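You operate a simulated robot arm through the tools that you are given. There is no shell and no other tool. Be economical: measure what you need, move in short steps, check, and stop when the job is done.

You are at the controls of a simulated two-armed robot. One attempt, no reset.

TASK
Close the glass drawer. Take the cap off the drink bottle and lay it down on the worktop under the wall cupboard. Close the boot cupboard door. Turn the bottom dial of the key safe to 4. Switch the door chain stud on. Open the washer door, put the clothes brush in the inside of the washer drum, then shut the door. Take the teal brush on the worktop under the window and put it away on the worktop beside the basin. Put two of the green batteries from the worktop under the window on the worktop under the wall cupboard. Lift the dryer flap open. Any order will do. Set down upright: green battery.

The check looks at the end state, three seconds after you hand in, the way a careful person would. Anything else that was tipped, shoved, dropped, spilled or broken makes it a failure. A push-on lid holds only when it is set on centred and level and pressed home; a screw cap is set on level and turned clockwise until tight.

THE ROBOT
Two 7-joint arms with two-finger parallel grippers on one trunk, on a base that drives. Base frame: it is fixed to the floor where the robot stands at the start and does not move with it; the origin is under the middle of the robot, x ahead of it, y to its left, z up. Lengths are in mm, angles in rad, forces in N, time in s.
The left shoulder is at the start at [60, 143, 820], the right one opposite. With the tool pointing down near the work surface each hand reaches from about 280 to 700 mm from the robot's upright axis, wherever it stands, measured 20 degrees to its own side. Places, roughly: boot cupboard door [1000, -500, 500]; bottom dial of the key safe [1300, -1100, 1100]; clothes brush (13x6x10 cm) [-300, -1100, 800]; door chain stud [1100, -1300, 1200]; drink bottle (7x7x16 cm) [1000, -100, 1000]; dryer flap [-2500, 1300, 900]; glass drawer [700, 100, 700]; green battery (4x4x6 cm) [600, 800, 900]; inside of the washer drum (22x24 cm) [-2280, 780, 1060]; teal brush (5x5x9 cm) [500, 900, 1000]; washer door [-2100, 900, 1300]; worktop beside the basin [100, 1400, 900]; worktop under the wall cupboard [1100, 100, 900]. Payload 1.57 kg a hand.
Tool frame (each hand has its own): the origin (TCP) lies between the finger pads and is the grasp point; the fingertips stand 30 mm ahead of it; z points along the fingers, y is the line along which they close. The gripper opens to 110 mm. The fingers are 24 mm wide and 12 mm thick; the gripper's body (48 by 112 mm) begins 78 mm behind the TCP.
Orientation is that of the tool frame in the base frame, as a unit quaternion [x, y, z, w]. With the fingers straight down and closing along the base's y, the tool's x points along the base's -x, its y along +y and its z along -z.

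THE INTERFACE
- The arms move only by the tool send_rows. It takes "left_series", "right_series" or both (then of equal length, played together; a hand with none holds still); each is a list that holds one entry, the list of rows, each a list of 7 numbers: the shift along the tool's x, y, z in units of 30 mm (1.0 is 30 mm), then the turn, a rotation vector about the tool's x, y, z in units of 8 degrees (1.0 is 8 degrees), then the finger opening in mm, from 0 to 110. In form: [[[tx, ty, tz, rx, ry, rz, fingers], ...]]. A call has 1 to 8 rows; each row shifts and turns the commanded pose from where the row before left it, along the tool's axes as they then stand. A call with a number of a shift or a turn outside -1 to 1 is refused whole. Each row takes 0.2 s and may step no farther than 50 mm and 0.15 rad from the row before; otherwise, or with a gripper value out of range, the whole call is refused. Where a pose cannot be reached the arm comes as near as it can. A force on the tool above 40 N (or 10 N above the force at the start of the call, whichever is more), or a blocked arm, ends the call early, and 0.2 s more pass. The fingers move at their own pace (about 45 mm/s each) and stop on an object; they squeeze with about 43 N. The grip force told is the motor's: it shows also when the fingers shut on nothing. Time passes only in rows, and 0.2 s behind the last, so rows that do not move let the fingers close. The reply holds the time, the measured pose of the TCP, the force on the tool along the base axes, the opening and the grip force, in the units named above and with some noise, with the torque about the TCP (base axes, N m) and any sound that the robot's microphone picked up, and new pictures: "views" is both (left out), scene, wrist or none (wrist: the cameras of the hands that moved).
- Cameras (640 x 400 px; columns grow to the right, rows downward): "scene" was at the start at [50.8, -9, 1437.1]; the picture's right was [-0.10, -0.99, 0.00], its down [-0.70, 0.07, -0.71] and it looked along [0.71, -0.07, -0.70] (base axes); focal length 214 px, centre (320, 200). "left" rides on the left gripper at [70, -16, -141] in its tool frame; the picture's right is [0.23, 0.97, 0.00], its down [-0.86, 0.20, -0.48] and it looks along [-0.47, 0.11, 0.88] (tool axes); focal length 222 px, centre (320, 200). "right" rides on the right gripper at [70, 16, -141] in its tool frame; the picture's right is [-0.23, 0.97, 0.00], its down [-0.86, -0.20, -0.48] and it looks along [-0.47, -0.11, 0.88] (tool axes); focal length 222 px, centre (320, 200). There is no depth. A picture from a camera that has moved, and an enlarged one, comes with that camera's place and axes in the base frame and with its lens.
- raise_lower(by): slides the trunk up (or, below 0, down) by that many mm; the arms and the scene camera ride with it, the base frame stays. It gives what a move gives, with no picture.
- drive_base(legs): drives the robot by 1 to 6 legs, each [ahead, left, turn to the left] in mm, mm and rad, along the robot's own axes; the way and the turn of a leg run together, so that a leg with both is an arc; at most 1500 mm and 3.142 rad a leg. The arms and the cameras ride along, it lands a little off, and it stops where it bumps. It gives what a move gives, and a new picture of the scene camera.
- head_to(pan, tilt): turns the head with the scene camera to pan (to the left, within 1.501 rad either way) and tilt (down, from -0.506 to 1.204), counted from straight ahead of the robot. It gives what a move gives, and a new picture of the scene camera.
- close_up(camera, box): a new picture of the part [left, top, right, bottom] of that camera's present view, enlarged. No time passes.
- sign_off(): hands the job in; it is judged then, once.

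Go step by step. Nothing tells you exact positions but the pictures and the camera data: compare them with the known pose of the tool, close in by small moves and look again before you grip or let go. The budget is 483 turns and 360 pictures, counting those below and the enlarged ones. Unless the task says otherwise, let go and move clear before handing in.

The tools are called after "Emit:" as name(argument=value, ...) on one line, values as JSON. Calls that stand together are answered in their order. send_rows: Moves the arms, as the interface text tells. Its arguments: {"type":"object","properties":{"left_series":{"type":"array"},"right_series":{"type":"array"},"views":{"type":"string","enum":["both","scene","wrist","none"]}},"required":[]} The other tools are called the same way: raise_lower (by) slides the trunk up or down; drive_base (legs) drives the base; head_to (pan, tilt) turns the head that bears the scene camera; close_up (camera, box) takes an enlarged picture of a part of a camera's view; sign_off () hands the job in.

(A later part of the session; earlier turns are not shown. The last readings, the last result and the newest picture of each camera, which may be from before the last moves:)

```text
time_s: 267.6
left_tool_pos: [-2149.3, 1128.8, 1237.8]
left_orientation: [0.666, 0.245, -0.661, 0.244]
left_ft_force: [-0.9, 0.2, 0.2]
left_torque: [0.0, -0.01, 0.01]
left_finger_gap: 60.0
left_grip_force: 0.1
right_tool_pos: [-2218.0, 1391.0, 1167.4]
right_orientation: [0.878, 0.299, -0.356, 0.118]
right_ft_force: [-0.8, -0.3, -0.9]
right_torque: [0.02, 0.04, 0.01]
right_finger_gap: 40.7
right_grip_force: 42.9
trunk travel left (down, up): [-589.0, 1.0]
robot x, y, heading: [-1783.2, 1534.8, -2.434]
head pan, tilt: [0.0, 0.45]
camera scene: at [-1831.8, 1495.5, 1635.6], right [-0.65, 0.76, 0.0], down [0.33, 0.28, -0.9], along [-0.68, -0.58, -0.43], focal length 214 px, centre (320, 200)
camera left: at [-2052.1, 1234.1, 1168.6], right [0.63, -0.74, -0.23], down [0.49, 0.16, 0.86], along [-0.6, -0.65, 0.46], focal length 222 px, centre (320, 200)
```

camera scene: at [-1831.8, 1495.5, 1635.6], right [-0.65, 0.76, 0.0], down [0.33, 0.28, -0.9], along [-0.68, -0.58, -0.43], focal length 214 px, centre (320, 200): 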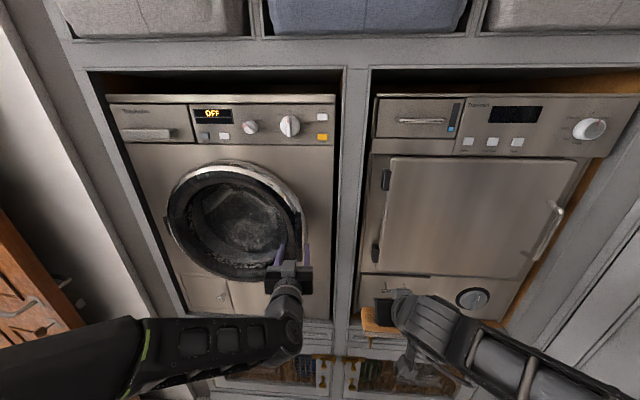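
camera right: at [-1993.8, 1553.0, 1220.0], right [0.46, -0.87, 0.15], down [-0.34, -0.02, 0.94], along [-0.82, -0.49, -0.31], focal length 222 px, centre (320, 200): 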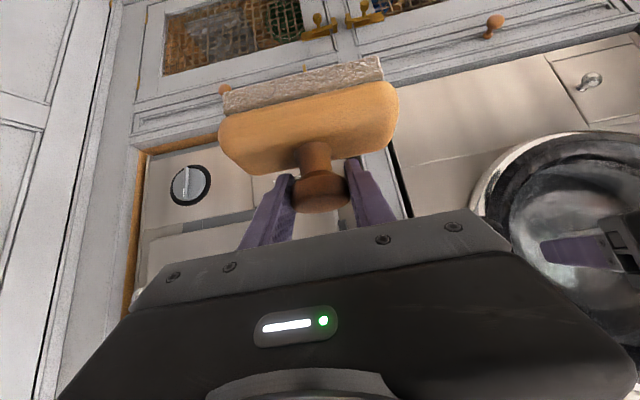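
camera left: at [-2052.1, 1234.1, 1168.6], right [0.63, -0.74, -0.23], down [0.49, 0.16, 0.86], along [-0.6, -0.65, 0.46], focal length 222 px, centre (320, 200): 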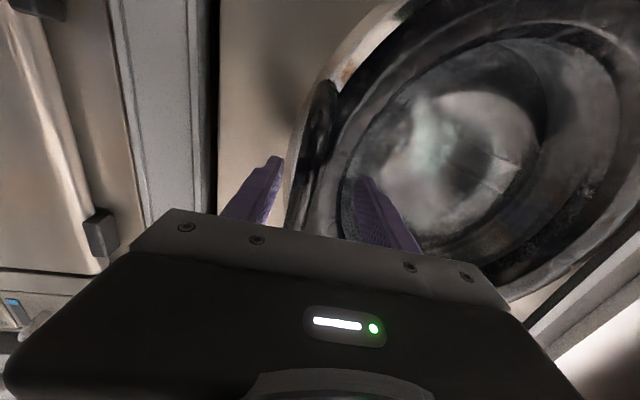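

Emit:
close_up(camera="left", box=[200, 50, 440, 250])

Emit:
close_up(camera="scene", box=[230, 150, 350, 300])

```text
2.00 times, centred on (320, 150) of left
camera zoom: at [-2052.1, 1234.1, 1168.6], right [0.63, -0.74, -0.23], down [0.49, 0.16, 0.86], along [-0.6, -0.65, 0.46], focal length 444 px, centre (320, 300)
```

zoom: 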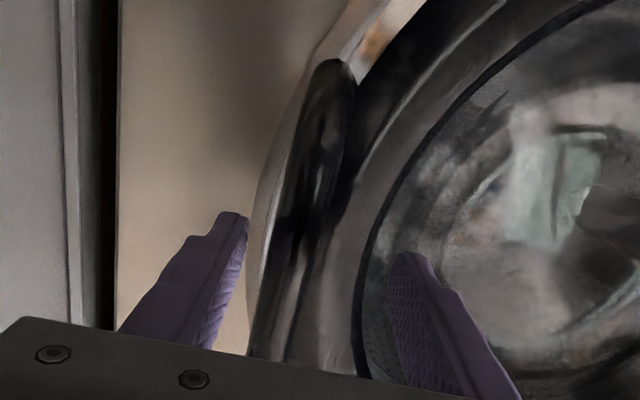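

```text
2.67 times, centred on (290, 225) of scene
camera zoom: at [-1831.8, 1495.5, 1635.6], right [-0.65, 0.76, 0.0], down [0.33, 0.28, -0.9], along [-0.68, -0.58, -0.43], focal length 572 px, centre (400, 133)
```

zoom: 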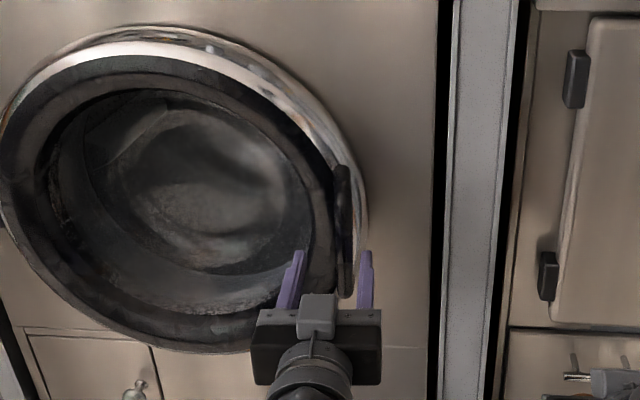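

Emit:
send_rows(left_series=[[[0, -0.25, 0.8, 0, 0, 0, 60], [0, 0, 0.8, 0, 0, 0, 60]]], views="wrist")

Emit:
close_up(camera="scene", box=[230, 150, 350, 300])

```text
time_s: 268.1
left_tool_pos: [-2180.8, 1116.2, 1237.1]
left_orientation: [0.667, 0.245, -0.66, 0.244]
left_ft_force: [19.4, 15.0, 3.4]
left_torque: [-0.18, 0.39, 0.9]
left_finger_gap: 61.0
left_grip_force: 1.1
right_tool_pos: [-2218.3, 1391.7, 1166.8]
right_orientation: [0.878, 0.298, -0.355, 0.118]
right_ft_force: [-1.2, -0.8, -2.2]
right_torque: [0.04, -0.02, -0.02]
right_finger_gap: 40.7
right_grip_force: 42.9
trunk travel left (down, up): [-589.0, 1.0]
robot x, y, heading: [-1787.1, 1535.9, -2.436]
head pan, tilt: [0.0, 0.45]
stopped in row 2 (left hand): the force on the tool passed its limit (the readings are from after the stop); the commanded pose is now the measured one
camera left: at [-2082.5, 1220.5, 1167.7], right [0.63, -0.74, -0.23], down [0.49, 0.15, 0.86], along [-0.6, -0.65, 0.46], focal length 222 px, centre (320, 200)
```

left: 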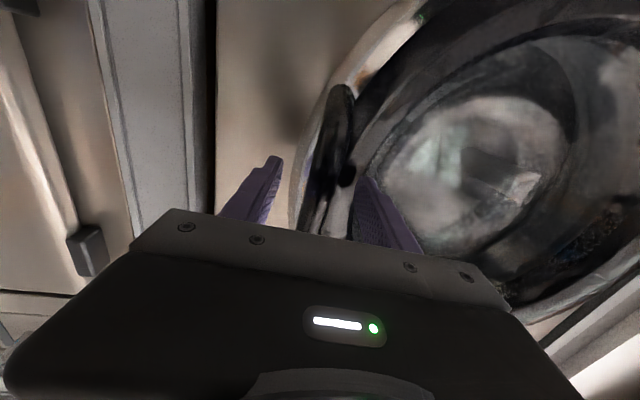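

```text
2.67 times, centred on (290, 225) of scene
camera zoom: at [-1831.7, 1495.9, 1635.7], right [-0.65, 0.76, 0.0], down [0.33, 0.28, -0.9], along [-0.68, -0.59, -0.43], focal length 572 px, centre (400, 133)
```

zoom: 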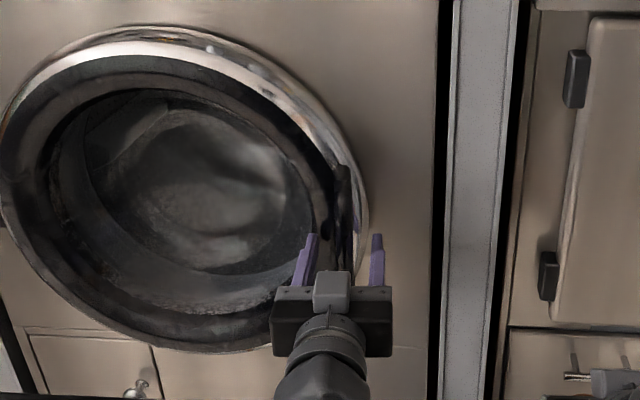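

The fingers straddle the handle bar and touch the rim. Closing on the bar.

Emit:
send_rows(left_series=[[[0, 0, -0.1, 0, 0, 0, 30], [0, 0, 0, 0, 0, 0, 10], [0, 0, 0, 0, 0, 0, 5], [0, 0, 0, 0, 0, 0, 5]]], views="wrist")

```text
time_s: 269.1
left_tool_pos: [-2180.3, 1119.0, 1234.8]
left_orientation: [0.668, 0.243, -0.66, 0.243]
left_ft_force: [-2.7, 6.5, -1.6]
left_torque: [-0.42, -0.27, -0.05]
left_finger_gap: 19.2
left_grip_force: 24.8
right_tool_pos: [-2220.2, 1392.6, 1166.9]
right_orientation: [0.878, 0.298, -0.354, 0.118]
right_ft_force: [-0.2, -0.1, -1.6]
right_torque: [0.0, 0.01, 0.01]
right_finger_gap: 40.9
right_grip_force: 42.7
trunk travel left (down, up): [-589.0, 1.0]
robot x, y, heading: [-1786.9, 1534.5, -2.436]
head pan, tilt: [0.0, 0.45]
camera left: at [-2081.9, 1222.9, 1167.8], right [0.63, -0.74, -0.22], down [0.48, 0.15, 0.86], along [-0.61, -0.65, 0.46], focal length 222 px, centre (320, 200)
```

left: 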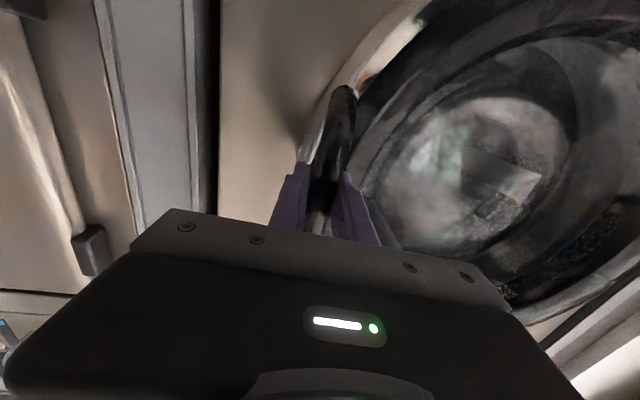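

Emit:
send_rows(left_series=[[[0, 0, -0.4, 0.2, 0, 0, 5], [0, 0, -0.8, 0.4, 0, 0, 5], [0, 0, -0.8, 0.4, 0, 0, 5]]], views="both")

```text
time_s: 269.9
left_tool_pos: [-2126.0, 1143.0, 1237.1]
left_orientation: [0.681, 0.206, -0.674, 0.199]
left_ft_force: [11.4, -28.2, -3.6]
left_torque: [-0.94, -0.08, -0.21]
left_finger_gap: 19.6
left_grip_force: 33.9
right_tool_pos: [-2216.8, 1386.6, 1167.7]
right_orientation: [0.878, 0.3, -0.355, 0.117]
right_ft_force: [0.2, -0.4, -1.3]
right_torque: [0.03, 0.0, 0.01]
right_finger_gap: 40.6
right_grip_force: 43.4
trunk travel left (down, up): [-589.0, 1.0]
robot x, y, heading: [-1788.0, 1536.0, -2.429]
head pan, tilt: [0.0, 0.45]
camera scene: at [-1829.5, 1489.4, 1635.5], right [-0.65, 0.76, 0.0], down [0.33, 0.29, -0.9], along [-0.68, -0.58, -0.44], focal length 214 px, centre (320, 200)
camera left: at [-2017.2, 1236.1, 1168.3], right [0.54, -0.81, -0.23], down [0.5, 0.08, 0.86], along [-0.68, -0.58, 0.45], focal length 222 px, centre (320, 200)
```

scene: 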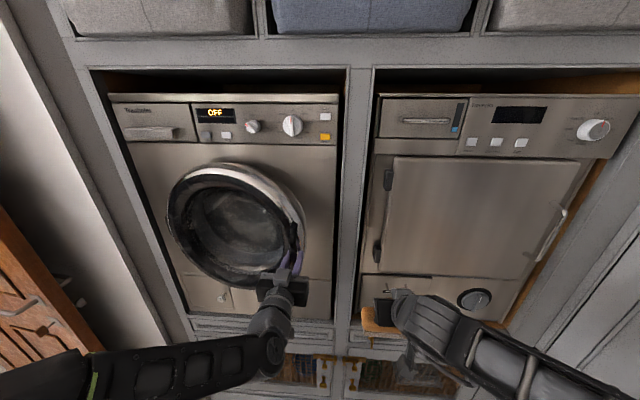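
left: 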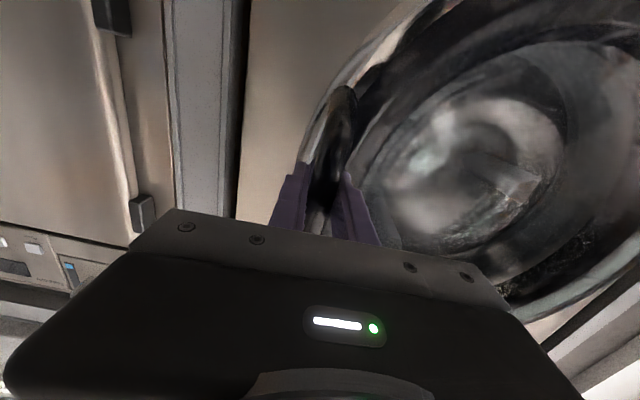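

The door is opening. Continue following its arc.

Emit:
send_rows(left_series=[[[0, 0.4, -0.5, 0.4, 0, 0, 5], [0, 0.25, -0.8, 0.5, 0, 0, 5], [0, 0.25, -0.8, 0.5, 0, 0, 5], [0, 0.25, -0.8, 0.5, 0, 0, 5]]], views="both")

```text
time_s: 270.9
left_tool_pos: [-2108.1, 1150.9, 1272.5]
left_orientation: [0.706, 0.1, -0.693, 0.109]
left_ft_force: [-5.5, 19.8, 2.6]
left_torque: [-0.19, -0.03, 0.02]
left_finger_gap: 23.0
left_grip_force: 9.9
left hand out of reach, approached as far as the arm can: row 1, 2, 3, 4
right_tool_pos: [-2219.2, 1396.1, 1168.2]
right_orientation: [0.879, 0.296, -0.355, 0.118]
right_ft_force: [0.1, 0.7, -2.1]
right_torque: [0.04, 0.06, -0.03]
right_finger_gap: 40.8
right_grip_force: 42.5
trunk travel left (down, up): [-589.0, 1.0]
robot x, y, heading: [-1785.9, 1541.1, -2.438]
head pan, tilt: [0.0, 0.45]
stopped in row 4 (left hand): the force on the tool passed its limit (the readings are from after the stop); the commanded pose is now the measured one
camera scene: at [-1833.1, 1499.4, 1636.1], right [-0.65, 0.76, 0.0], down [0.33, 0.28, -0.9], along [-0.69, -0.58, -0.43], focal length 214 px, centre (320, 200)
camera left: at [-1976.2, 1208.1, 1204.1], right [0.29, -0.93, -0.21], down [0.5, -0.04, 0.86], along [-0.82, -0.36, 0.45], focal length 222 px, centre (320, 200)
```

scene: 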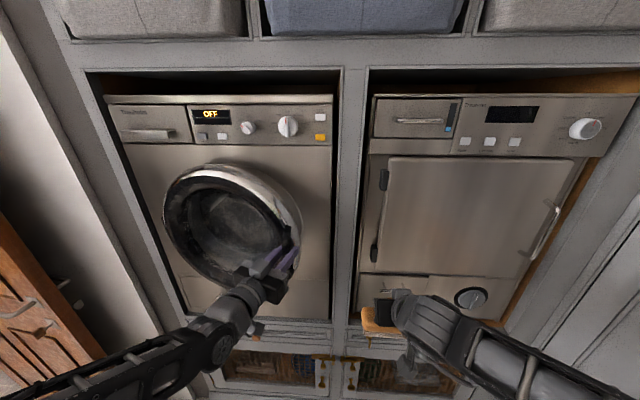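
left: 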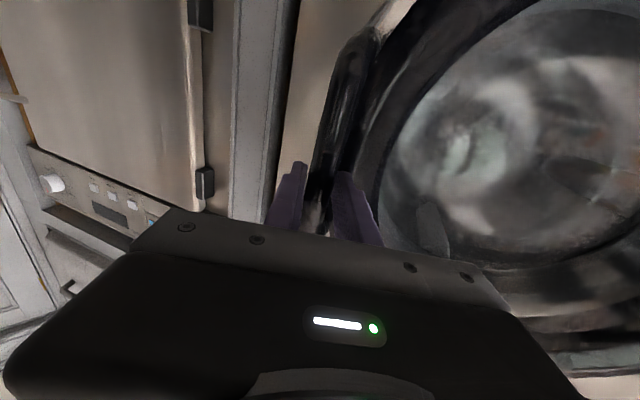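

The arm is cramped here; I'll pull the door further by driving the base back along the arc while holding the bar.

Emit:
send_rows(left_series=[[[0, 0, 0, 0, 0, 0, 5], [0, 0, 0, 0, 0, 0, 5]]], views="none")

Emit:
drive_base(legs=[[-80, 30, 0]])

```text
time_s: 271.5
left_tool_pos: [-2106.8, 1150.3, 1273.6]
left_orientation: [0.705, 0.104, -0.693, 0.112]
left_ft_force: [-7.4, 22.1, 2.9]
left_torque: [-0.23, -0.09, 0.07]
left_finger_gap: 25.9
left_grip_force: 12.0
right_tool_pos: [-2220.8, 1398.3, 1168.1]
right_orientation: [0.878, 0.298, -0.355, 0.12]
right_ft_force: [0.2, 0.3, -2.1]
right_torque: [0.04, 0.0, 0.01]
right_finger_gap: 40.8
right_grip_force: 42.9
trunk travel left (down, up): [-589.0, 1.0]
robot x, y, heading: [-1783.6, 1540.6, -2.442]
head pan, tilt: [0.0, 0.45]
```

```text
time_s: 272.6
left_tool_pos: [-2021.6, 1172.3, 1272.5]
left_orientation: [0.705, 0.108, -0.692, 0.113]
left_ft_force: [-0.1, 1.3, -0.5]
left_torque: [-0.67, -0.5, -0.2]
left_finger_gap: 19.2
left_grip_force: 32.3
right_tool_pos: [-2136.5, 1424.0, 1168.2]
right_orientation: [0.878, 0.298, -0.356, 0.119]
right_ft_force: [0.8, 0.0, -0.4]
right_torque: [0.02, 0.03, 0.0]
right_finger_gap: 40.5
right_grip_force: 43.1
trunk travel left (down, up): [-589.0, 1.0]
robot x, y, heading: [-1704.6, 1567.9, -2.433]
head pan, tilt: [0.0, 0.45]
camera scene: at [-1749.4, 1526.9, 1635.7], right [-0.65, 0.76, 0.0], down [0.33, 0.28, -0.9], along [-0.69, -0.58, -0.43], focal length 214 px, centre (320, 200)
```

scene: 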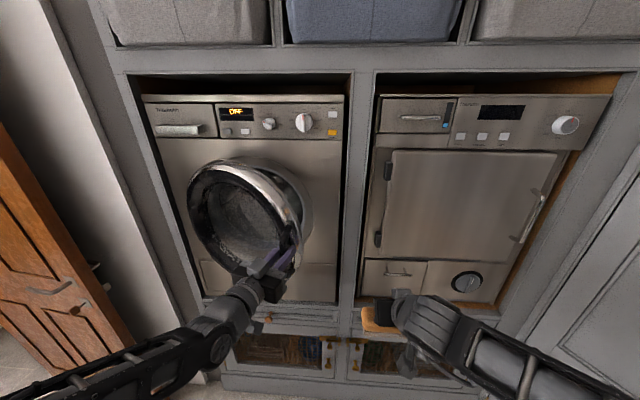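

Emit:
drive_base(legs=[[-90, 60, 0]])

Emit:
drive_base(legs=[[-70, 80, 0]])

```text
time_s: 273.9
left_tool_pos: [-1911.8, 1175.2, 1272.3]
left_orientation: [0.702, 0.12, -0.692, 0.118]
left_ft_force: [0.6, -8.0, -4.1]
left_torque: [-0.72, -0.38, 0.14]
left_finger_gap: 19.1
left_grip_force: 33.4
right_tool_pos: [-2031.1, 1434.3, 1167.1]
right_orientation: [0.878, 0.3, -0.354, 0.118]
right_ft_force: [1.1, -0.1, -0.7]
right_torque: [0.02, -0.02, 0.02]
right_finger_gap: 40.5
right_grip_force: 43.4
trunk travel left (down, up): [-589.0, 1.0]
robot x, y, heading: [-1593.5, 1583.7, -2.431]
head pan, tilt: [0.0, 0.45]
stopped in leg 1: the force on the tool passed its limit (the readings are from after the stop); the commanded pose is now the measured one
camera scene: at [-1643.8, 1538.1, 1635.5], right [-0.65, 0.76, 0.0], down [0.33, 0.28, -0.9], along [-0.68, -0.59, -0.44], focal length 214 px, centre (320, 200)
```

scene: 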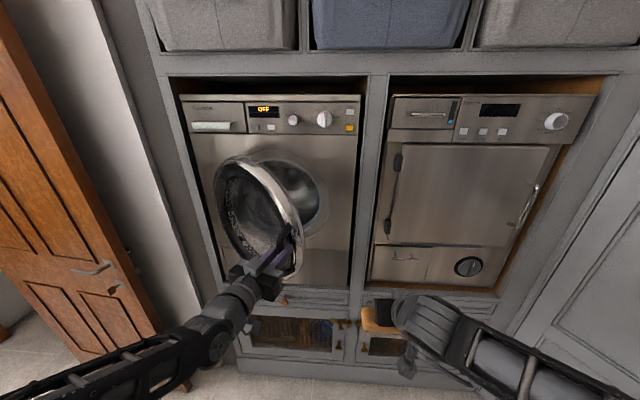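

```text
time_s: 275.1
left_tool_pos: [-1808.1, 1156.9, 1272.0]
left_orientation: [0.701, 0.122, -0.693, 0.117]
left_ft_force: [-10.8, -32.2, 3.5]
left_torque: [-0.77, -0.35, 0.19]
left_finger_gap: 19.7
left_grip_force: 33.6
right_tool_pos: [-1927.0, 1416.8, 1166.0]
right_orientation: [0.879, 0.299, -0.354, 0.116]
right_ft_force: [0.1, 0.3, -0.5]
right_torque: [0.02, 0.0, -0.04]
right_finger_gap: 40.8
right_grip_force: 43.2
trunk travel left (down, up): [-589.0, 1.0]
robot x, y, heading: [-1487.6, 1564.3, -2.434]
head pan, tilt: [0.0, 0.45]
camera scene: at [-1539.9, 1517.9, 1635.5], right [-0.65, 0.76, 0.0], down [0.33, 0.29, -0.9], along [-0.68, -0.58, -0.44], focal length 214 px, centre (320, 200)
```

scene: 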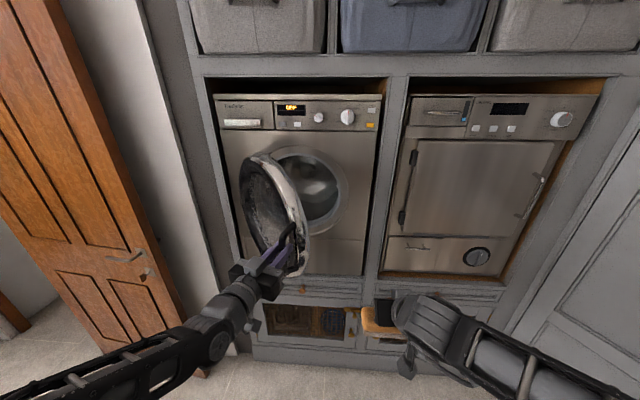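

Emit:
drive_base(legs=[[-35, 100, 0]])

Emit:
drive_base(legs=[[0, 70, 0]])

```text
time_s: 276.2
left_tool_pos: [-1715.4, 1110.4, 1272.8]
left_orientation: [0.701, 0.12, -0.693, 0.118]
left_ft_force: [7.5, 12.1, -13.9]
left_torque: [-0.63, -0.67, -0.21]
left_finger_gap: 19.2
left_grip_force: 33.2
right_tool_pos: [-1833.4, 1369.7, 1168.3]
right_orientation: [0.878, 0.299, -0.355, 0.118]
right_ft_force: [0.2, -0.1, -1.6]
right_torque: [0.02, 0.0, -0.02]
right_finger_gap: 40.5
right_grip_force: 43.3
trunk travel left (down, up): [-589.0, 1.0]
robot x, y, heading: [-1398.4, 1514.5, -2.431]
head pan, tilt: [0.0, 0.45]
camera scene: at [-1446.4, 1473.3, 1635.6], right [-0.65, 0.76, 0.0], down [0.33, 0.28, -0.9], along [-0.68, -0.59, -0.43], focal length 214 px, centre (320, 200)
```

scene: 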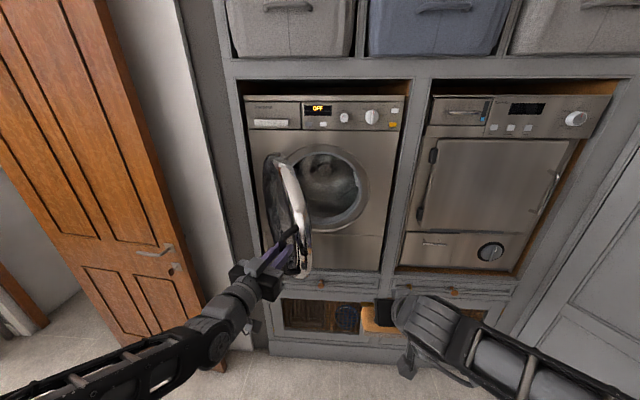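

```text
time_s: 277.2
left_tool_pos: [-1668.1, 1059.6, 1272.9]
left_orientation: [0.701, 0.119, -0.693, 0.119]
left_ft_force: [16.9, 17.8, 2.3]
left_torque: [-0.69, -1.44, 0.33]
left_finger_gap: 19.0
left_grip_force: 33.0
right_tool_pos: [-1787.3, 1316.7, 1168.8]
right_orientation: [0.877, 0.3, -0.356, 0.12]
right_ft_force: [-0.1, -1.0, -1.1]
right_torque: [-0.01, -0.02, -0.02]
right_finger_gap: 40.5
right_grip_force: 43.3
trunk travel left (down, up): [-589.0, 1.0]
robot x, y, heading: [-1359.5, 1464.3, -2.434]
head pan, tilt: [0.0, 0.45]
camera scene: at [-1398.5, 1422.0, 1636.0], right [-0.65, 0.76, 0.0], down [0.33, 0.28, -0.9], along [-0.68, -0.59, -0.43], focal length 214 px, centre (320, 200)
```

scene: 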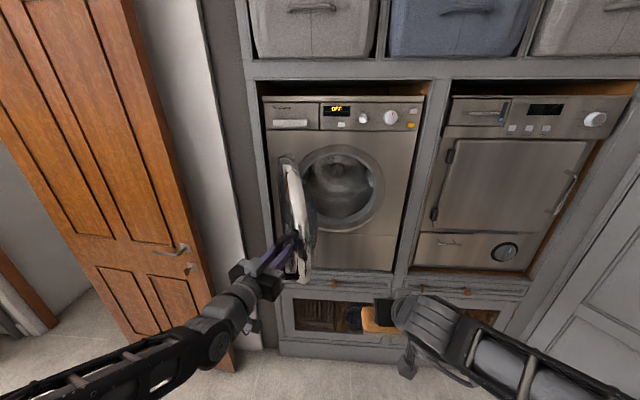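

Emit:
drive_base(legs=[[25, 60, 0]])

```text
time_s: 278.0
left_tool_pos: [-1662.5, 1052.0, 1275.7]
left_orientation: [0.701, 0.11, -0.695, 0.115]
left_ft_force: [19.4, 18.6, 4.7]
left_torque: [-0.78, 0.09, 0.42]
left_finger_gap: 18.8
left_grip_force: 32.8
right_tool_pos: [-1782.5, 1305.3, 1168.6]
right_orientation: [0.877, 0.299, -0.356, 0.118]
right_ft_force: [-0.3, -0.8, -1.3]
right_torque: [0.02, 0.03, 0.01]
right_finger_gap: 40.3
right_grip_force: 42.8
trunk travel left (down, up): [-589.0, 1.0]
robot x, y, heading: [-1354.4, 1449.7, -2.436]
head pan, tilt: [0.0, 0.45]
stopped in leg 1: the force on the tool passed its limit (the readings are from after the stop); the commanded pose is now the measured one
camera scene: at [-1392.3, 1410.2, 1635.9], right [-0.65, 0.76, 0.0], down [0.33, 0.28, -0.9], along [-0.68, -0.59, -0.43], focal length 214 px, centre (320, 200)
```

scene: 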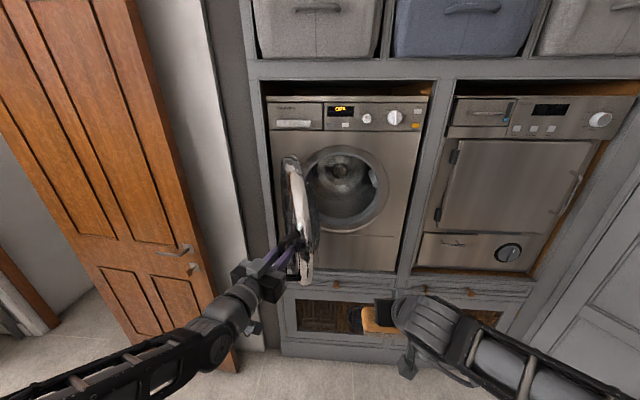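

The door is about 90° open. Release the handle and retreat the left hand.

Emit:
send_rows(left_series=[[[0, 0, 0, 0, 0, 0, 40], [0, 0, 0, 0, 0, 0, 62], [0, 0, -0.7, 0, 0, 0, 62], [0, 0, -1, 0, 0, 0, 62], [0, 0, -1, 0, 0, 0, 62], [0, 0, -0.8, 0, 0, 0, 62]]], views="both")

```text
time_s: 279.4
left_tool_pos: [-1606.1, 1046.5, 1323.4]
left_orientation: [0.703, 0.114, -0.693, 0.115]
left_ft_force: [0.5, -0.2, 0.1]
left_torque: [0.01, -0.01, 0.01]
left_finger_gap: 61.8
left_grip_force: 0.1
left hand out of reach, approached as far as the arm can: row 3, 4, 5, 6
right_tool_pos: [-1784.8, 1302.8, 1166.2]
right_orientation: [0.878, 0.299, -0.355, 0.118]
right_ft_force: [-0.1, 1.3, -1.6]
right_torque: [0.0, 0.0, -0.02]
right_finger_gap: 40.5
right_grip_force: 43.4
trunk travel left (down, up): [-589.0, 1.0]
robot x, y, heading: [-1350.1, 1444.2, -2.43]
head pan, tilt: [0.0, 0.45]
camera scene: at [-1397.8, 1407.6, 1635.7], right [-0.65, 0.76, 0.0], down [0.33, 0.28, -0.9], along [-0.68, -0.59, -0.43], focal length 214 px, centre (320, 200)
camera left: at [-1475.6, 1107.1, 1255.5], right [0.31, -0.92, -0.22], down [0.5, -0.04, 0.86], along [-0.8, -0.38, 0.45], focal length 222 px, centre (320, 200)
```

scene: 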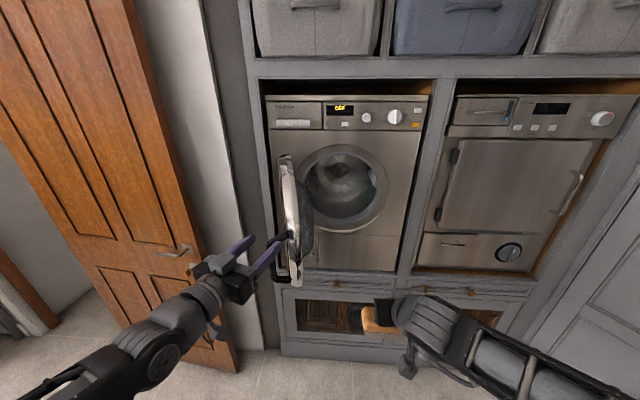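
left: 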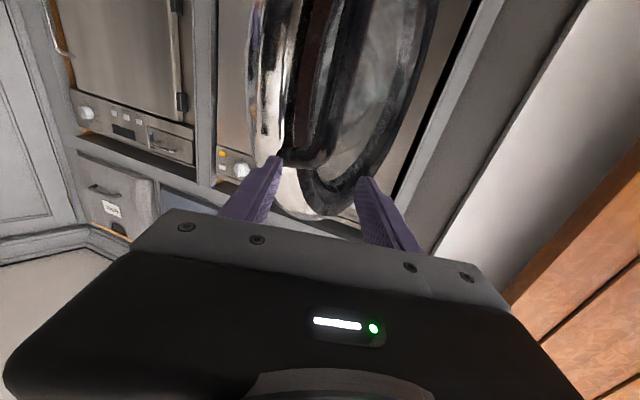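

Emit:
drive_base(legs=[[-120, 45, 0]])

```text
time_s: 280.7
left_tool_pos: [-1481.1, 1091.6, 1323.5]
left_orientation: [0.703, 0.115, -0.692, 0.117]
left_ft_force: [0.1, -0.3, 0.6]
left_torque: [0.03, 0.02, 0.01]
left_finger_gap: 62.1
left_grip_force: 0.1
right_tool_pos: [-1663.2, 1349.2, 1166.9]
right_orientation: [0.878, 0.299, -0.355, 0.117]
right_ft_force: [0.9, 0.2, -1.1]
right_torque: [0.02, -0.01, -0.05]
right_finger_gap: 40.8
right_grip_force: 43.0
trunk travel left (down, up): [-589.0, 1.0]
robot x, y, heading: [-1228.9, 1494.8, -2.43]
head pan, tilt: [0.0, 0.45]
camera scene: at [-1274.8, 1454.5, 1635.7], right [-0.65, 0.76, 0.0], down [0.33, 0.28, -0.9], along [-0.68, -0.59, -0.43], focal length 214 px, centre (320, 200)
```

scene: 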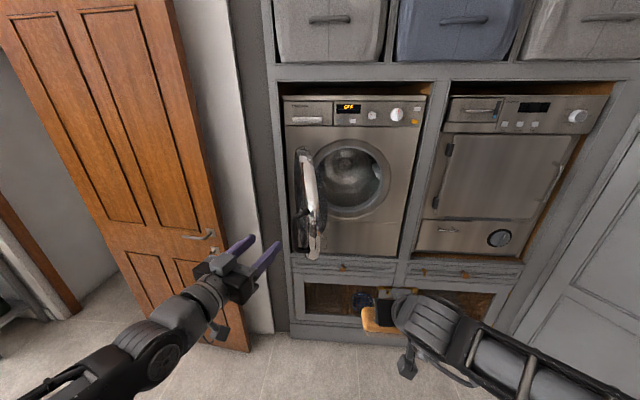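

The door is clear. Let me measure the drum opening.

Emit:
close_up(camera="scene", box=[270, 110, 430, 260])

Emit:
close_up(camera="right", box=[0, 0, 640, 400])

```text
2.67 times, centred on (350, 185) of scene
camera zoom: at [-1274.8, 1454.5, 1635.7], right [-0.65, 0.76, 0.0], down [0.33, 0.28, -0.9], along [-0.68, -0.59, -0.43], focal length 572 px, centre (240, 240)
```

zoom: 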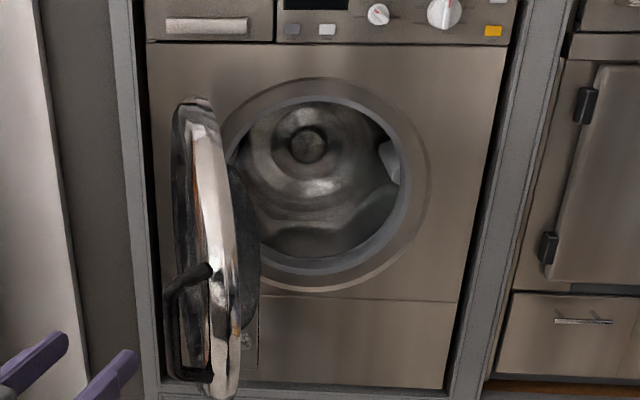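

```text
1.00 times, centred on (320, 200) of right
camera zoom: at [-1535.0, 1425.8, 1220.2], right [0.47, -0.87, 0.15], down [-0.34, -0.02, 0.94], along [-0.82, -0.49, -0.31], focal length 222 px, centre (320, 200)
```

zoom: 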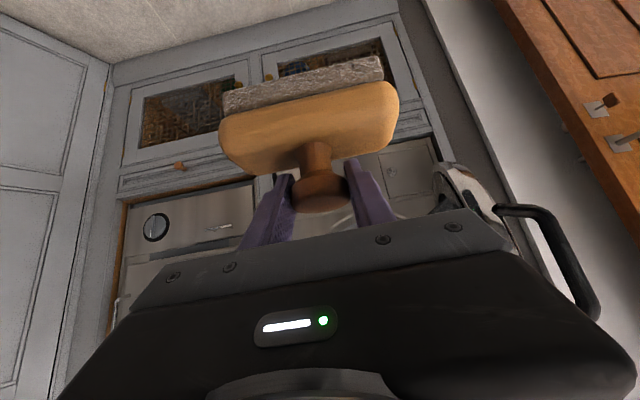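

Opening: center e≈-2064, z≈1280, about 310 mm wide. I'll lower the left hand below the open door's level and set the brush hand to a shallow tilt.

Emit:
send_rows(left_series=[[[1, 0, 0, 0, 0, 0, 30], [1, 0, 0, 0, 0, 0, 30], [1, 0, 0, 0, 0, 0, 30], [1, 0, 0, 0, 0, 0, 30], [1, 0, 0, 0, 0, 0, 30], [1, 0, 0, 0, 0, 0, 30], [1, 0, 0, 0, 0, 0, 30], [1, 0, 0, 0, 0, 0, 30]]], right_series=[[[0, 0, 0, 0, -1, 0, 10], [0, 0, 0, 0, -1, 0, 10], [0, 0, 0, 0, -1, 0, 10], [-0.9, 0, -0.35, 0, 0, 0, 10], [-0.9, 0, -0.35, 0, 0, 0, 10], [-0.9, 0, -0.35, 0, 0, 0, 10], [0, 0, 0, 0, 0, 0, 10], [0, 0, 0, 0, 0, 0, 10]]], views="none")

Emit:
send_rows(left_series=[[[1, 0, 0, 0, 0, 0, 30], [1, 0, 0, 0, 0, 0, 30], [1, 0, 0, 0, 0, 0, 30], [1, 0, 0, 0, 0, 0, 30]]], views="scene")

```text
time_s: 282.5
left_tool_pos: [-1529.6, 1024.9, 1129.4]
left_orientation: [0.703, 0.116, -0.692, 0.116]
left_ft_force: [-1.0, 0.0, 0.3]
left_torque: [0.0, -0.01, 0.02]
left_finger_gap: 29.9
left_grip_force: 0.0
left hand out of reach, approached as far as the arm can: row 1, 2, 3, 4, 5, 6, 7
right_tool_pos: [-1695.7, 1307.9, 1298.8]
right_orientation: [0.785, 0.269, -0.529, 0.178]
right_ft_force: [-0.3, -0.6, -0.8]
right_torque: [0.06, -0.03, -0.01]
right_finger_gap: 40.6
right_grip_force: 43.3
right hand out of reach, approached as far as the arm can: row 1, 2, 3
trunk travel left (down, up): [-589.0, 1.0]
robot x, y, heading: [-1231.8, 1496.6, -2.429]
head pan, tilt: [0.0, 0.45]
```

```text
time_s: 283.5
left_tool_pos: [-1525.5, 1026.0, 1008.8]
left_orientation: [0.703, 0.115, -0.692, 0.116]
left_ft_force: [0.2, 0.8, 0.9]
left_torque: [-0.02, -0.03, 0.0]
left_finger_gap: 30.2
left_grip_force: 0.1
right_tool_pos: [-1694.8, 1307.9, 1300.1]
right_orientation: [0.785, 0.269, -0.529, 0.178]
right_ft_force: [0.5, 0.1, -0.7]
right_torque: [-0.01, -0.04, -0.02]
right_finger_gap: 40.6
right_grip_force: 43.0
trunk travel left (down, up): [-589.0, 1.0]
robot x, y, heading: [-1229.0, 1496.2, -2.43]
head pan, tilt: [0.0, 0.45]
camera scene: at [-1276.1, 1452.4, 1635.6], right [-0.65, 0.76, 0.0], down [0.33, 0.29, -0.9], along [-0.68, -0.59, -0.44], focal length 214 px, centre (320, 200)
```

scene: 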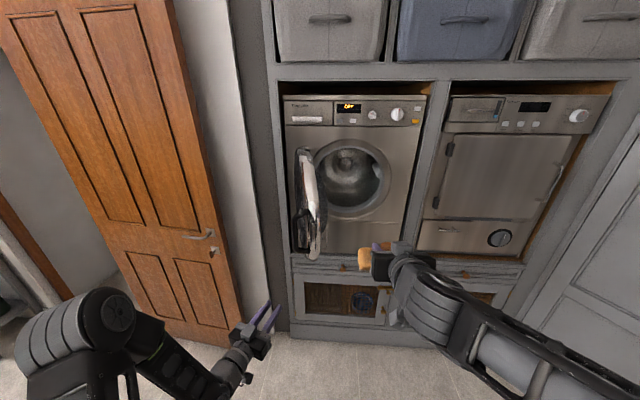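

Emit:
drive_base(legs=[[0, -165, -0.006], [330, 0, 0]])

Emit:
close_up(camera="right", box=[0, 0, 640, 400])

```text
time_s: 286.6
left_tool_pos: [-1863.7, 962.2, 999.9]
left_orientation: [0.713, 0.113, -0.684, 0.106]
left_ft_force: [0.2, -0.8, -0.2]
left_torque: [0.0, 0.0, 0.02]
left_finger_gap: 29.9
left_grip_force: 0.0
right_tool_pos: [-2032.6, 1236.9, 1297.7]
right_orientation: [0.787, 0.266, -0.529, 0.176]
right_ft_force: [-0.3, -0.1, -1.2]
right_torque: [0.03, -0.02, -0.01]
right_finger_gap: 40.6
right_grip_force: 42.5
trunk travel left (down, up): [-589.0, 1.0]
robot x, y, heading: [-1563.9, 1423.6, -2.434]
head pan, tilt: [0.0, 0.45]
stopped in leg 2: the force on the tool passed its limit (the readings are from after the stop); the commanded pose is now the measured one
camera scene: at [-1613.8, 1380.2, 1635.5], right [-0.65, 0.76, 0.0], down [0.33, 0.28, -0.9], along [-0.68, -0.58, -0.44], focal length 214 px, centre (320, 200)
```

scene: 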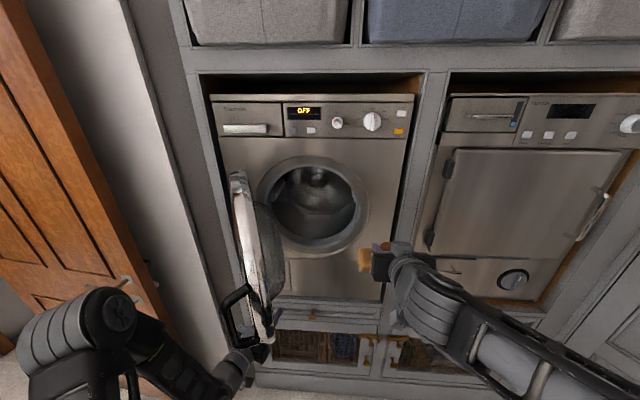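

```text
1.00 times, centred on (320, 200) of right
camera zoom: at [-1897.4, 1319.0, 1286.3], right [0.52, -0.83, 0.21], down [-0.02, 0.23, 0.97], along [-0.85, -0.51, 0.1], focal length 222 px, centre (320, 200)
```

zoom: 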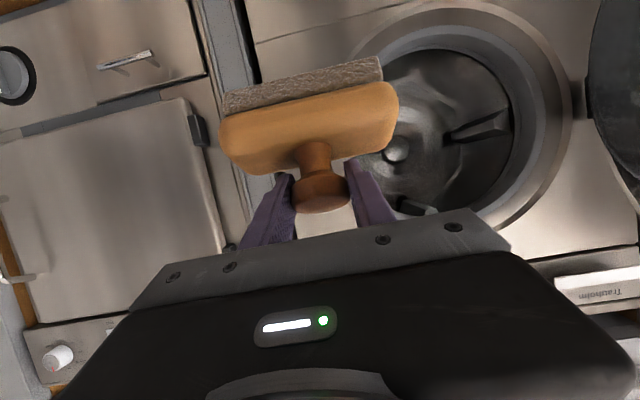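

The left hand bumped near the door handle. I'll back off a little and lower the left hand more.

Emit:
drive_base(legs=[[-80, 0, 0]])

Emit:
send_rows(left_series=[[[1, 0, 0, 0, 0, 0, 30], [1, 0, 0, 0, 0, 0, 30], [1, 0, 0, 0, 0, 0, 30], [1, 0, 0, 0, 0, 0, 30], [1, 0, 0, 0, 0, 0, 30], [1, 0, 0, 0, 0, 0, 30], [1, 0, 0, 0, 0, 0, 30]]], views="scene")

```text
time_s: 287.6
left_tool_pos: [-1797.6, 1016.2, 1001.5]
left_orientation: [0.712, 0.114, -0.685, 0.108]
left_ft_force: [0.2, -0.3, 0.3]
left_torque: [0.03, -0.05, 0.01]
left_finger_gap: 29.9
left_grip_force: 0.0
right_tool_pos: [-1967.2, 1293.9, 1300.9]
right_orientation: [0.786, 0.267, -0.53, 0.177]
right_ft_force: [-0.2, -0.7, -1.5]
right_torque: [0.03, -0.01, -0.01]
right_finger_gap: 40.8
right_grip_force: 42.8
trunk travel left (down, up): [-589.0, 1.0]
robot x, y, heading: [-1498.7, 1477.6, -2.433]
head pan, tilt: [0.0, 0.45]
camera scene: at [-1547.6, 1436.5, 1635.7], right [-0.65, 0.76, 0.0], down [0.33, 0.28, -0.9], along [-0.69, -0.58, -0.43], focal length 214 px, centre (320, 200)
```

scene: 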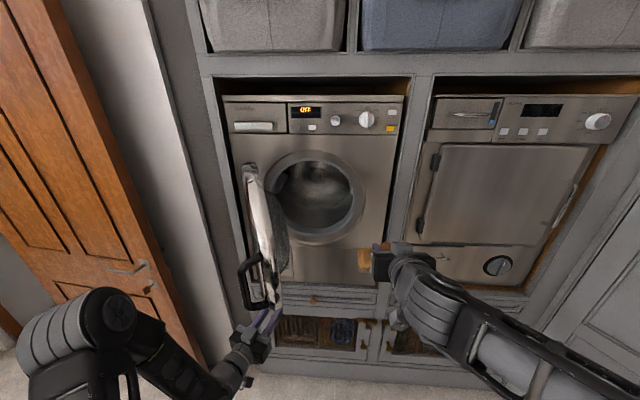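

```text
time_s: 289.2
left_tool_pos: [-1790.5, 1018.6, 790.0]
left_orientation: [0.711, 0.113, -0.685, 0.107]
left_ft_force: [1.7, 0.0, -0.2]
left_torque: [-0.02, -0.01, -0.02]
left_finger_gap: 30.0
left_grip_force: 0.1
right_tool_pos: [-1966.8, 1292.1, 1299.7]
right_orientation: [0.786, 0.266, -0.529, 0.176]
right_ft_force: [0.6, 0.4, -1.6]
right_torque: [0.03, -0.02, 0.0]
right_finger_gap: 40.4
right_grip_force: 42.9
trunk travel left (down, up): [-589.0, 1.0]
robot x, y, heading: [-1501.7, 1474.9, -2.433]
head pan, tilt: [0.0, 0.45]
camera scene: at [-1549.3, 1434.9, 1635.6], right [-0.65, 0.76, 0.0], down [0.33, 0.28, -0.9], along [-0.68, -0.58, -0.44], focal length 214 px, centre (320, 200)
```

scene: 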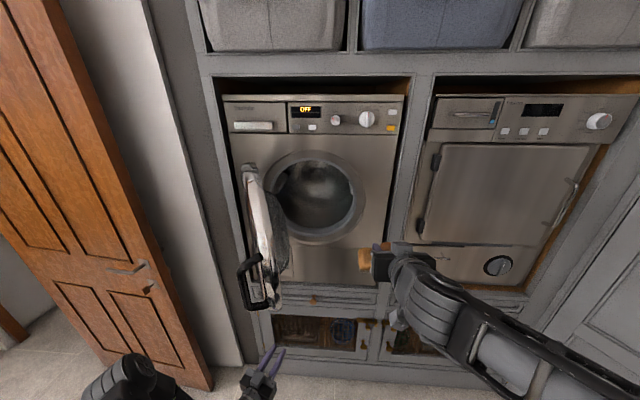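

Emit:
send_rows(left_series=[[[0, 0, -1, 0, 0, 0, 30], [0, 0, -1, 0, 0, 0, 30], [0, 0, -1, 0, 0, 0, 30], [0, 0, -1, 0, 0, 0, 30], [0, 0, -1, 0, 0, 0, 30], [0, 0, -0.5, 0, 0, 0, 30], [0, 0, 0, 0, 0, 0, 30]]], right_series=[[[0, 0.95, 0, 0, 0, 0, 10], [0, 0.95, 0, 0, 0, 0, 10], [0, 0.95, 0, 0, 0, 0, 10], [0, 0.95, 0, 0, 0, 0, 10], [0, 0.95, 0, 0, 0, 0, 10], [0, 0.95, 0, 0, 0, 0, 10], [0, 0.8, 0, 0, 0, 0, 10]]], views="both")

```text
time_s: 290.8
left_tool_pos: [-1635.4, 1070.2, 797.4]
left_orientation: [0.712, 0.114, -0.685, 0.108]
left_ft_force: [-0.8, -0.4, 0.1]
left_torque: [0.0, 0.01, -0.01]
left_finger_gap: 30.0
left_grip_force: 0.0
right_tool_pos: [-1849.3, 1135.0, 1299.2]
right_orientation: [0.786, 0.266, -0.53, 0.176]
right_ft_force: [1.3, -0.2, -1.2]
right_torque: [0.02, 0.01, -0.02]
right_finger_gap: 40.6
right_grip_force: 43.5
trunk travel left (down, up): [-589.0, 1.0]
robot x, y, heading: [-1500.4, 1477.1, -2.43]
head pan, tilt: [0.0, 0.45]
camera scene: at [-1549.0, 1434.3, 1635.6], right [-0.65, 0.76, 0.0], down [0.33, 0.28, -0.9], along [-0.68, -0.58, -0.44], focal length 214 px, centre (320, 200)
camera right: at [-1715.1, 1216.8, 1286.5], right [0.52, -0.83, 0.21], down [-0.02, 0.23, 0.97], along [-0.85, -0.51, 0.1], focal length 222 px, centre (320, 200)
camera left: at [-1503.2, 1130.4, 731.8], right [0.31, -0.92, -0.23], down [0.49, -0.05, 0.87], along [-0.82, -0.38, 0.43], focal length 222 px, centre (320, 200)
```

scene: 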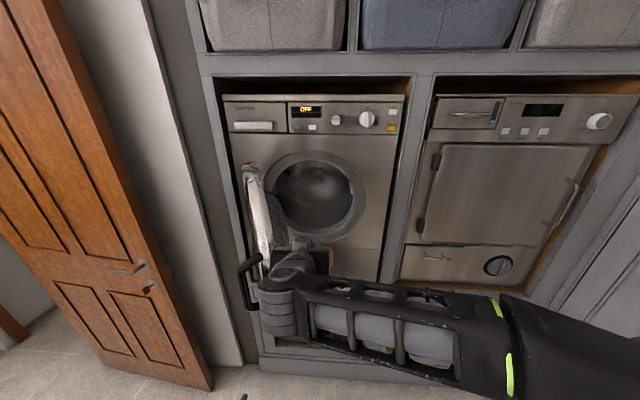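
right: 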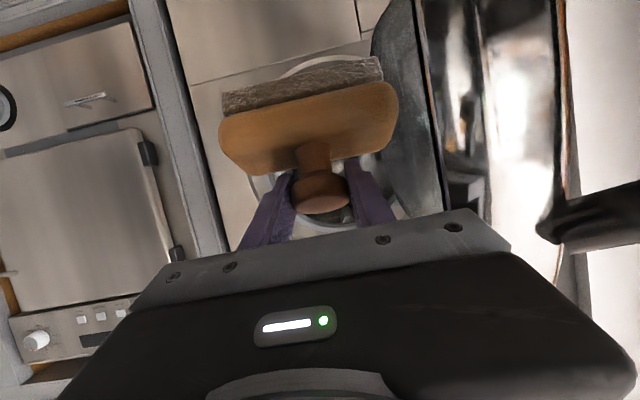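
left: 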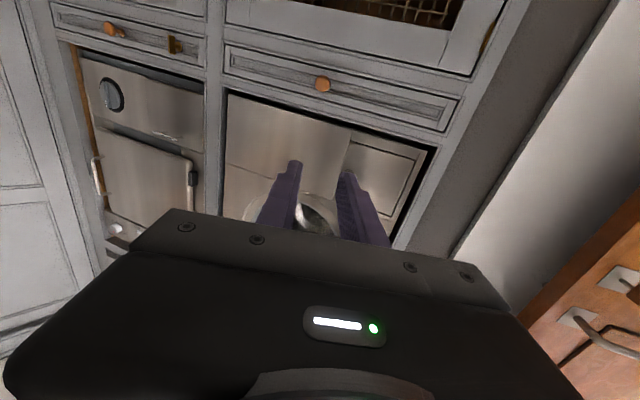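

Emit:
send_rows(right_series=[[[0.8, -0.7, 0.3, 0, 0, 0, 10]]], views="none")

Emit:
drive_base(legs=[[190, 0, 0]])

Emit:
close_up(camera="right", box=[0, 0, 640, 400])

```text
time_s: 291.2
left_tool_pos: [-1635.1, 1070.4, 796.9]
left_orientation: [0.711, 0.113, -0.685, 0.107]
left_ft_force: [-0.5, 0.2, -1.2]
left_torque: [0.04, 0.0, 0.0]
left_finger_gap: 30.0
left_grip_force: 0.1
right_tool_pos: [-1861.6, 1153.2, 1272.9]
right_orientation: [0.786, 0.266, -0.53, 0.177]
right_ft_force: [0.0, -1.2, -1.4]
right_torque: [0.0, 0.0, 0.04]
right_finger_gap: 40.5
right_grip_force: 42.9
trunk travel left (down, up): [-589.0, 1.0]
robot x, y, heading: [-1498.2, 1473.8, -2.435]
head pan, tilt: [0.0, 0.45]
```

```text
time_s: 292.8
left_tool_pos: [-1779.7, 946.7, 796.4]
left_orientation: [0.712, 0.114, -0.685, 0.108]
left_ft_force: [-0.1, 0.2, 0.2]
left_torque: [-0.01, 0.04, -0.04]
left_finger_gap: 29.9
left_grip_force: 0.0
right_tool_pos: [-2007.0, 1028.7, 1271.3]
right_orientation: [0.786, 0.268, -0.529, 0.178]
right_ft_force: [0.4, -0.3, -1.4]
right_torque: [0.01, -0.02, 0.02]
right_finger_gap: 40.4
right_grip_force: 42.9
trunk travel left (down, up): [-589.0, 1.0]
robot x, y, heading: [-1646.6, 1350.9, -2.436]
head pan, tilt: [0.0, 0.45]
camera scene: at [-1695.1, 1310.2, 1635.5], right [-0.65, 0.76, 0.0], down [0.33, 0.28, -0.9], along [-0.68, -0.58, -0.44], focal length 214 px, centre (320, 200)
```

scene: 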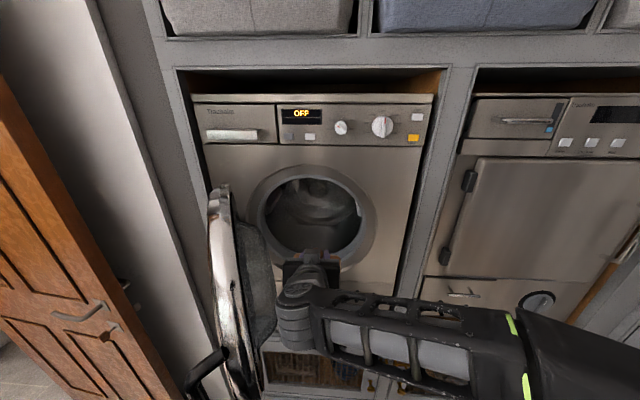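

```text
1.00 times, centred on (320, 200) of right
camera zoom: at [-1873.3, 1109.7, 1259.9], right [0.52, -0.83, 0.21], down [-0.02, 0.23, 0.97], along [-0.85, -0.51, 0.1], focal length 222 px, centre (320, 200)
```

zoom: 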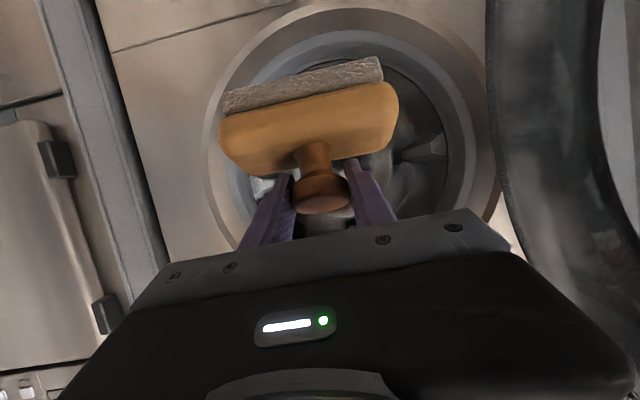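

The brush is lined up with the drum opening. Driving a bit closer and inserting.

Emit:
drive_base(legs=[[60, 0, 0]])

Emit:
send_rows(right_series=[[[-0.38, 0, 0.93, 0, 0, 0, 10], [-0.38, 0, 0.93, 0, 0, 0, 10], [-0.38, 0, 0.93, 0, 0, 0, 10], [-0.38, 0, 0.93, 0, 0, 0, 10]]], views="both")

```text
time_s: 293.7
left_tool_pos: [-1825.1, 907.0, 796.5]
left_orientation: [0.712, 0.115, -0.684, 0.109]
left_ft_force: [-0.2, -0.9, -0.1]
left_torque: [0.02, -0.02, -0.04]
left_finger_gap: 30.1
left_grip_force: 0.1
right_tool_pos: [-2053.2, 988.3, 1271.3]
right_orientation: [0.786, 0.268, -0.528, 0.177]
right_ft_force: [-1.4, -0.5, -1.9]
right_torque: [0.02, -0.03, 0.03]
right_finger_gap: 40.4
right_grip_force: 43.1
trunk travel left (down, up): [-589.0, 1.0]
robot x, y, heading: [-1688.1, 1316.0, -2.433]
head pan, tilt: [0.0, 0.45]
camera scene: at [-1740.4, 1271.3, 1635.5], right [-0.65, 0.76, 0.0], down [0.33, 0.28, -0.9], along [-0.68, -0.59, -0.44], focal length 214 px, centre (320, 200)
```

scene: 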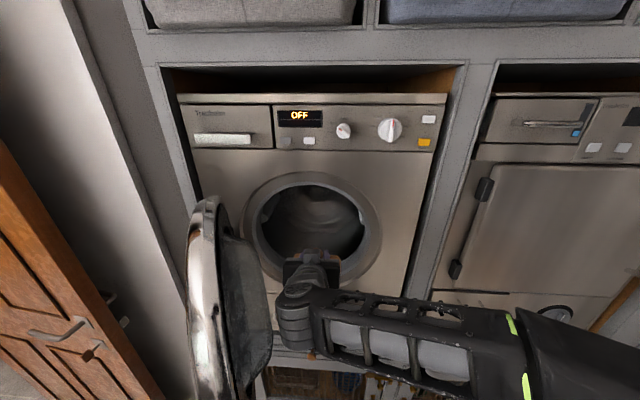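

```text
time_s: 294.7
left_tool_pos: [-1823.7, 907.3, 796.2]
left_orientation: [0.712, 0.114, -0.685, 0.107]
left_ft_force: [0.6, 0.5, -0.1]
left_torque: [0.01, 0.0, -0.02]
left_finger_gap: 30.1
left_grip_force: 0.1
right_tool_pos: [-2149.7, 915.9, 1271.2]
right_orientation: [0.786, 0.267, -0.529, 0.177]
right_ft_force: [-0.5, -0.1, -2.1]
right_torque: [0.05, -0.05, -0.02]
right_finger_gap: 40.4
right_grip_force: 43.0
trunk travel left (down, up): [-589.0, 1.0]
robot x, y, heading: [-1695.0, 1315.4, -2.43]
head pan, tilt: [0.0, 0.45]
camera scene: at [-1739.2, 1272.3, 1635.5], right [-0.65, 0.76, 0.0], down [0.33, 0.28, -0.9], along [-0.68, -0.59, -0.44], focal length 214 px, centre (320, 200)
camera right: at [-2014.7, 997.8, 1258.4], right [0.52, -0.83, 0.21], down [-0.02, 0.23, 0.97], along [-0.85, -0.51, 0.1], focal length 222 px, centre (320, 200)
```

scene: 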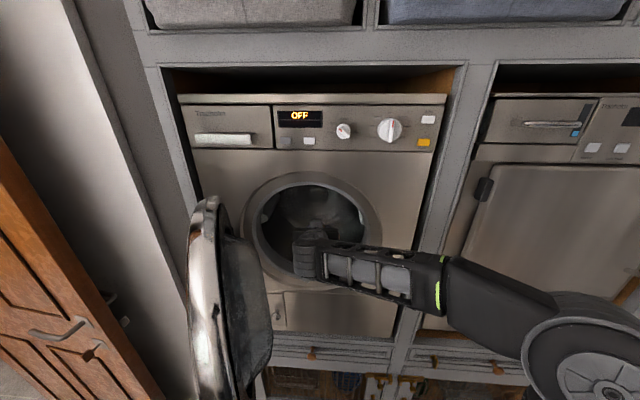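
right: 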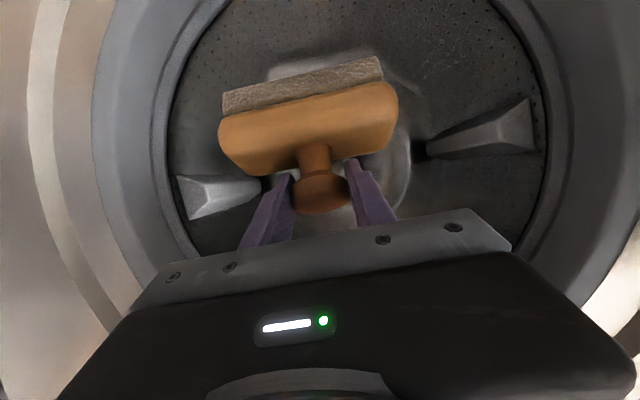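

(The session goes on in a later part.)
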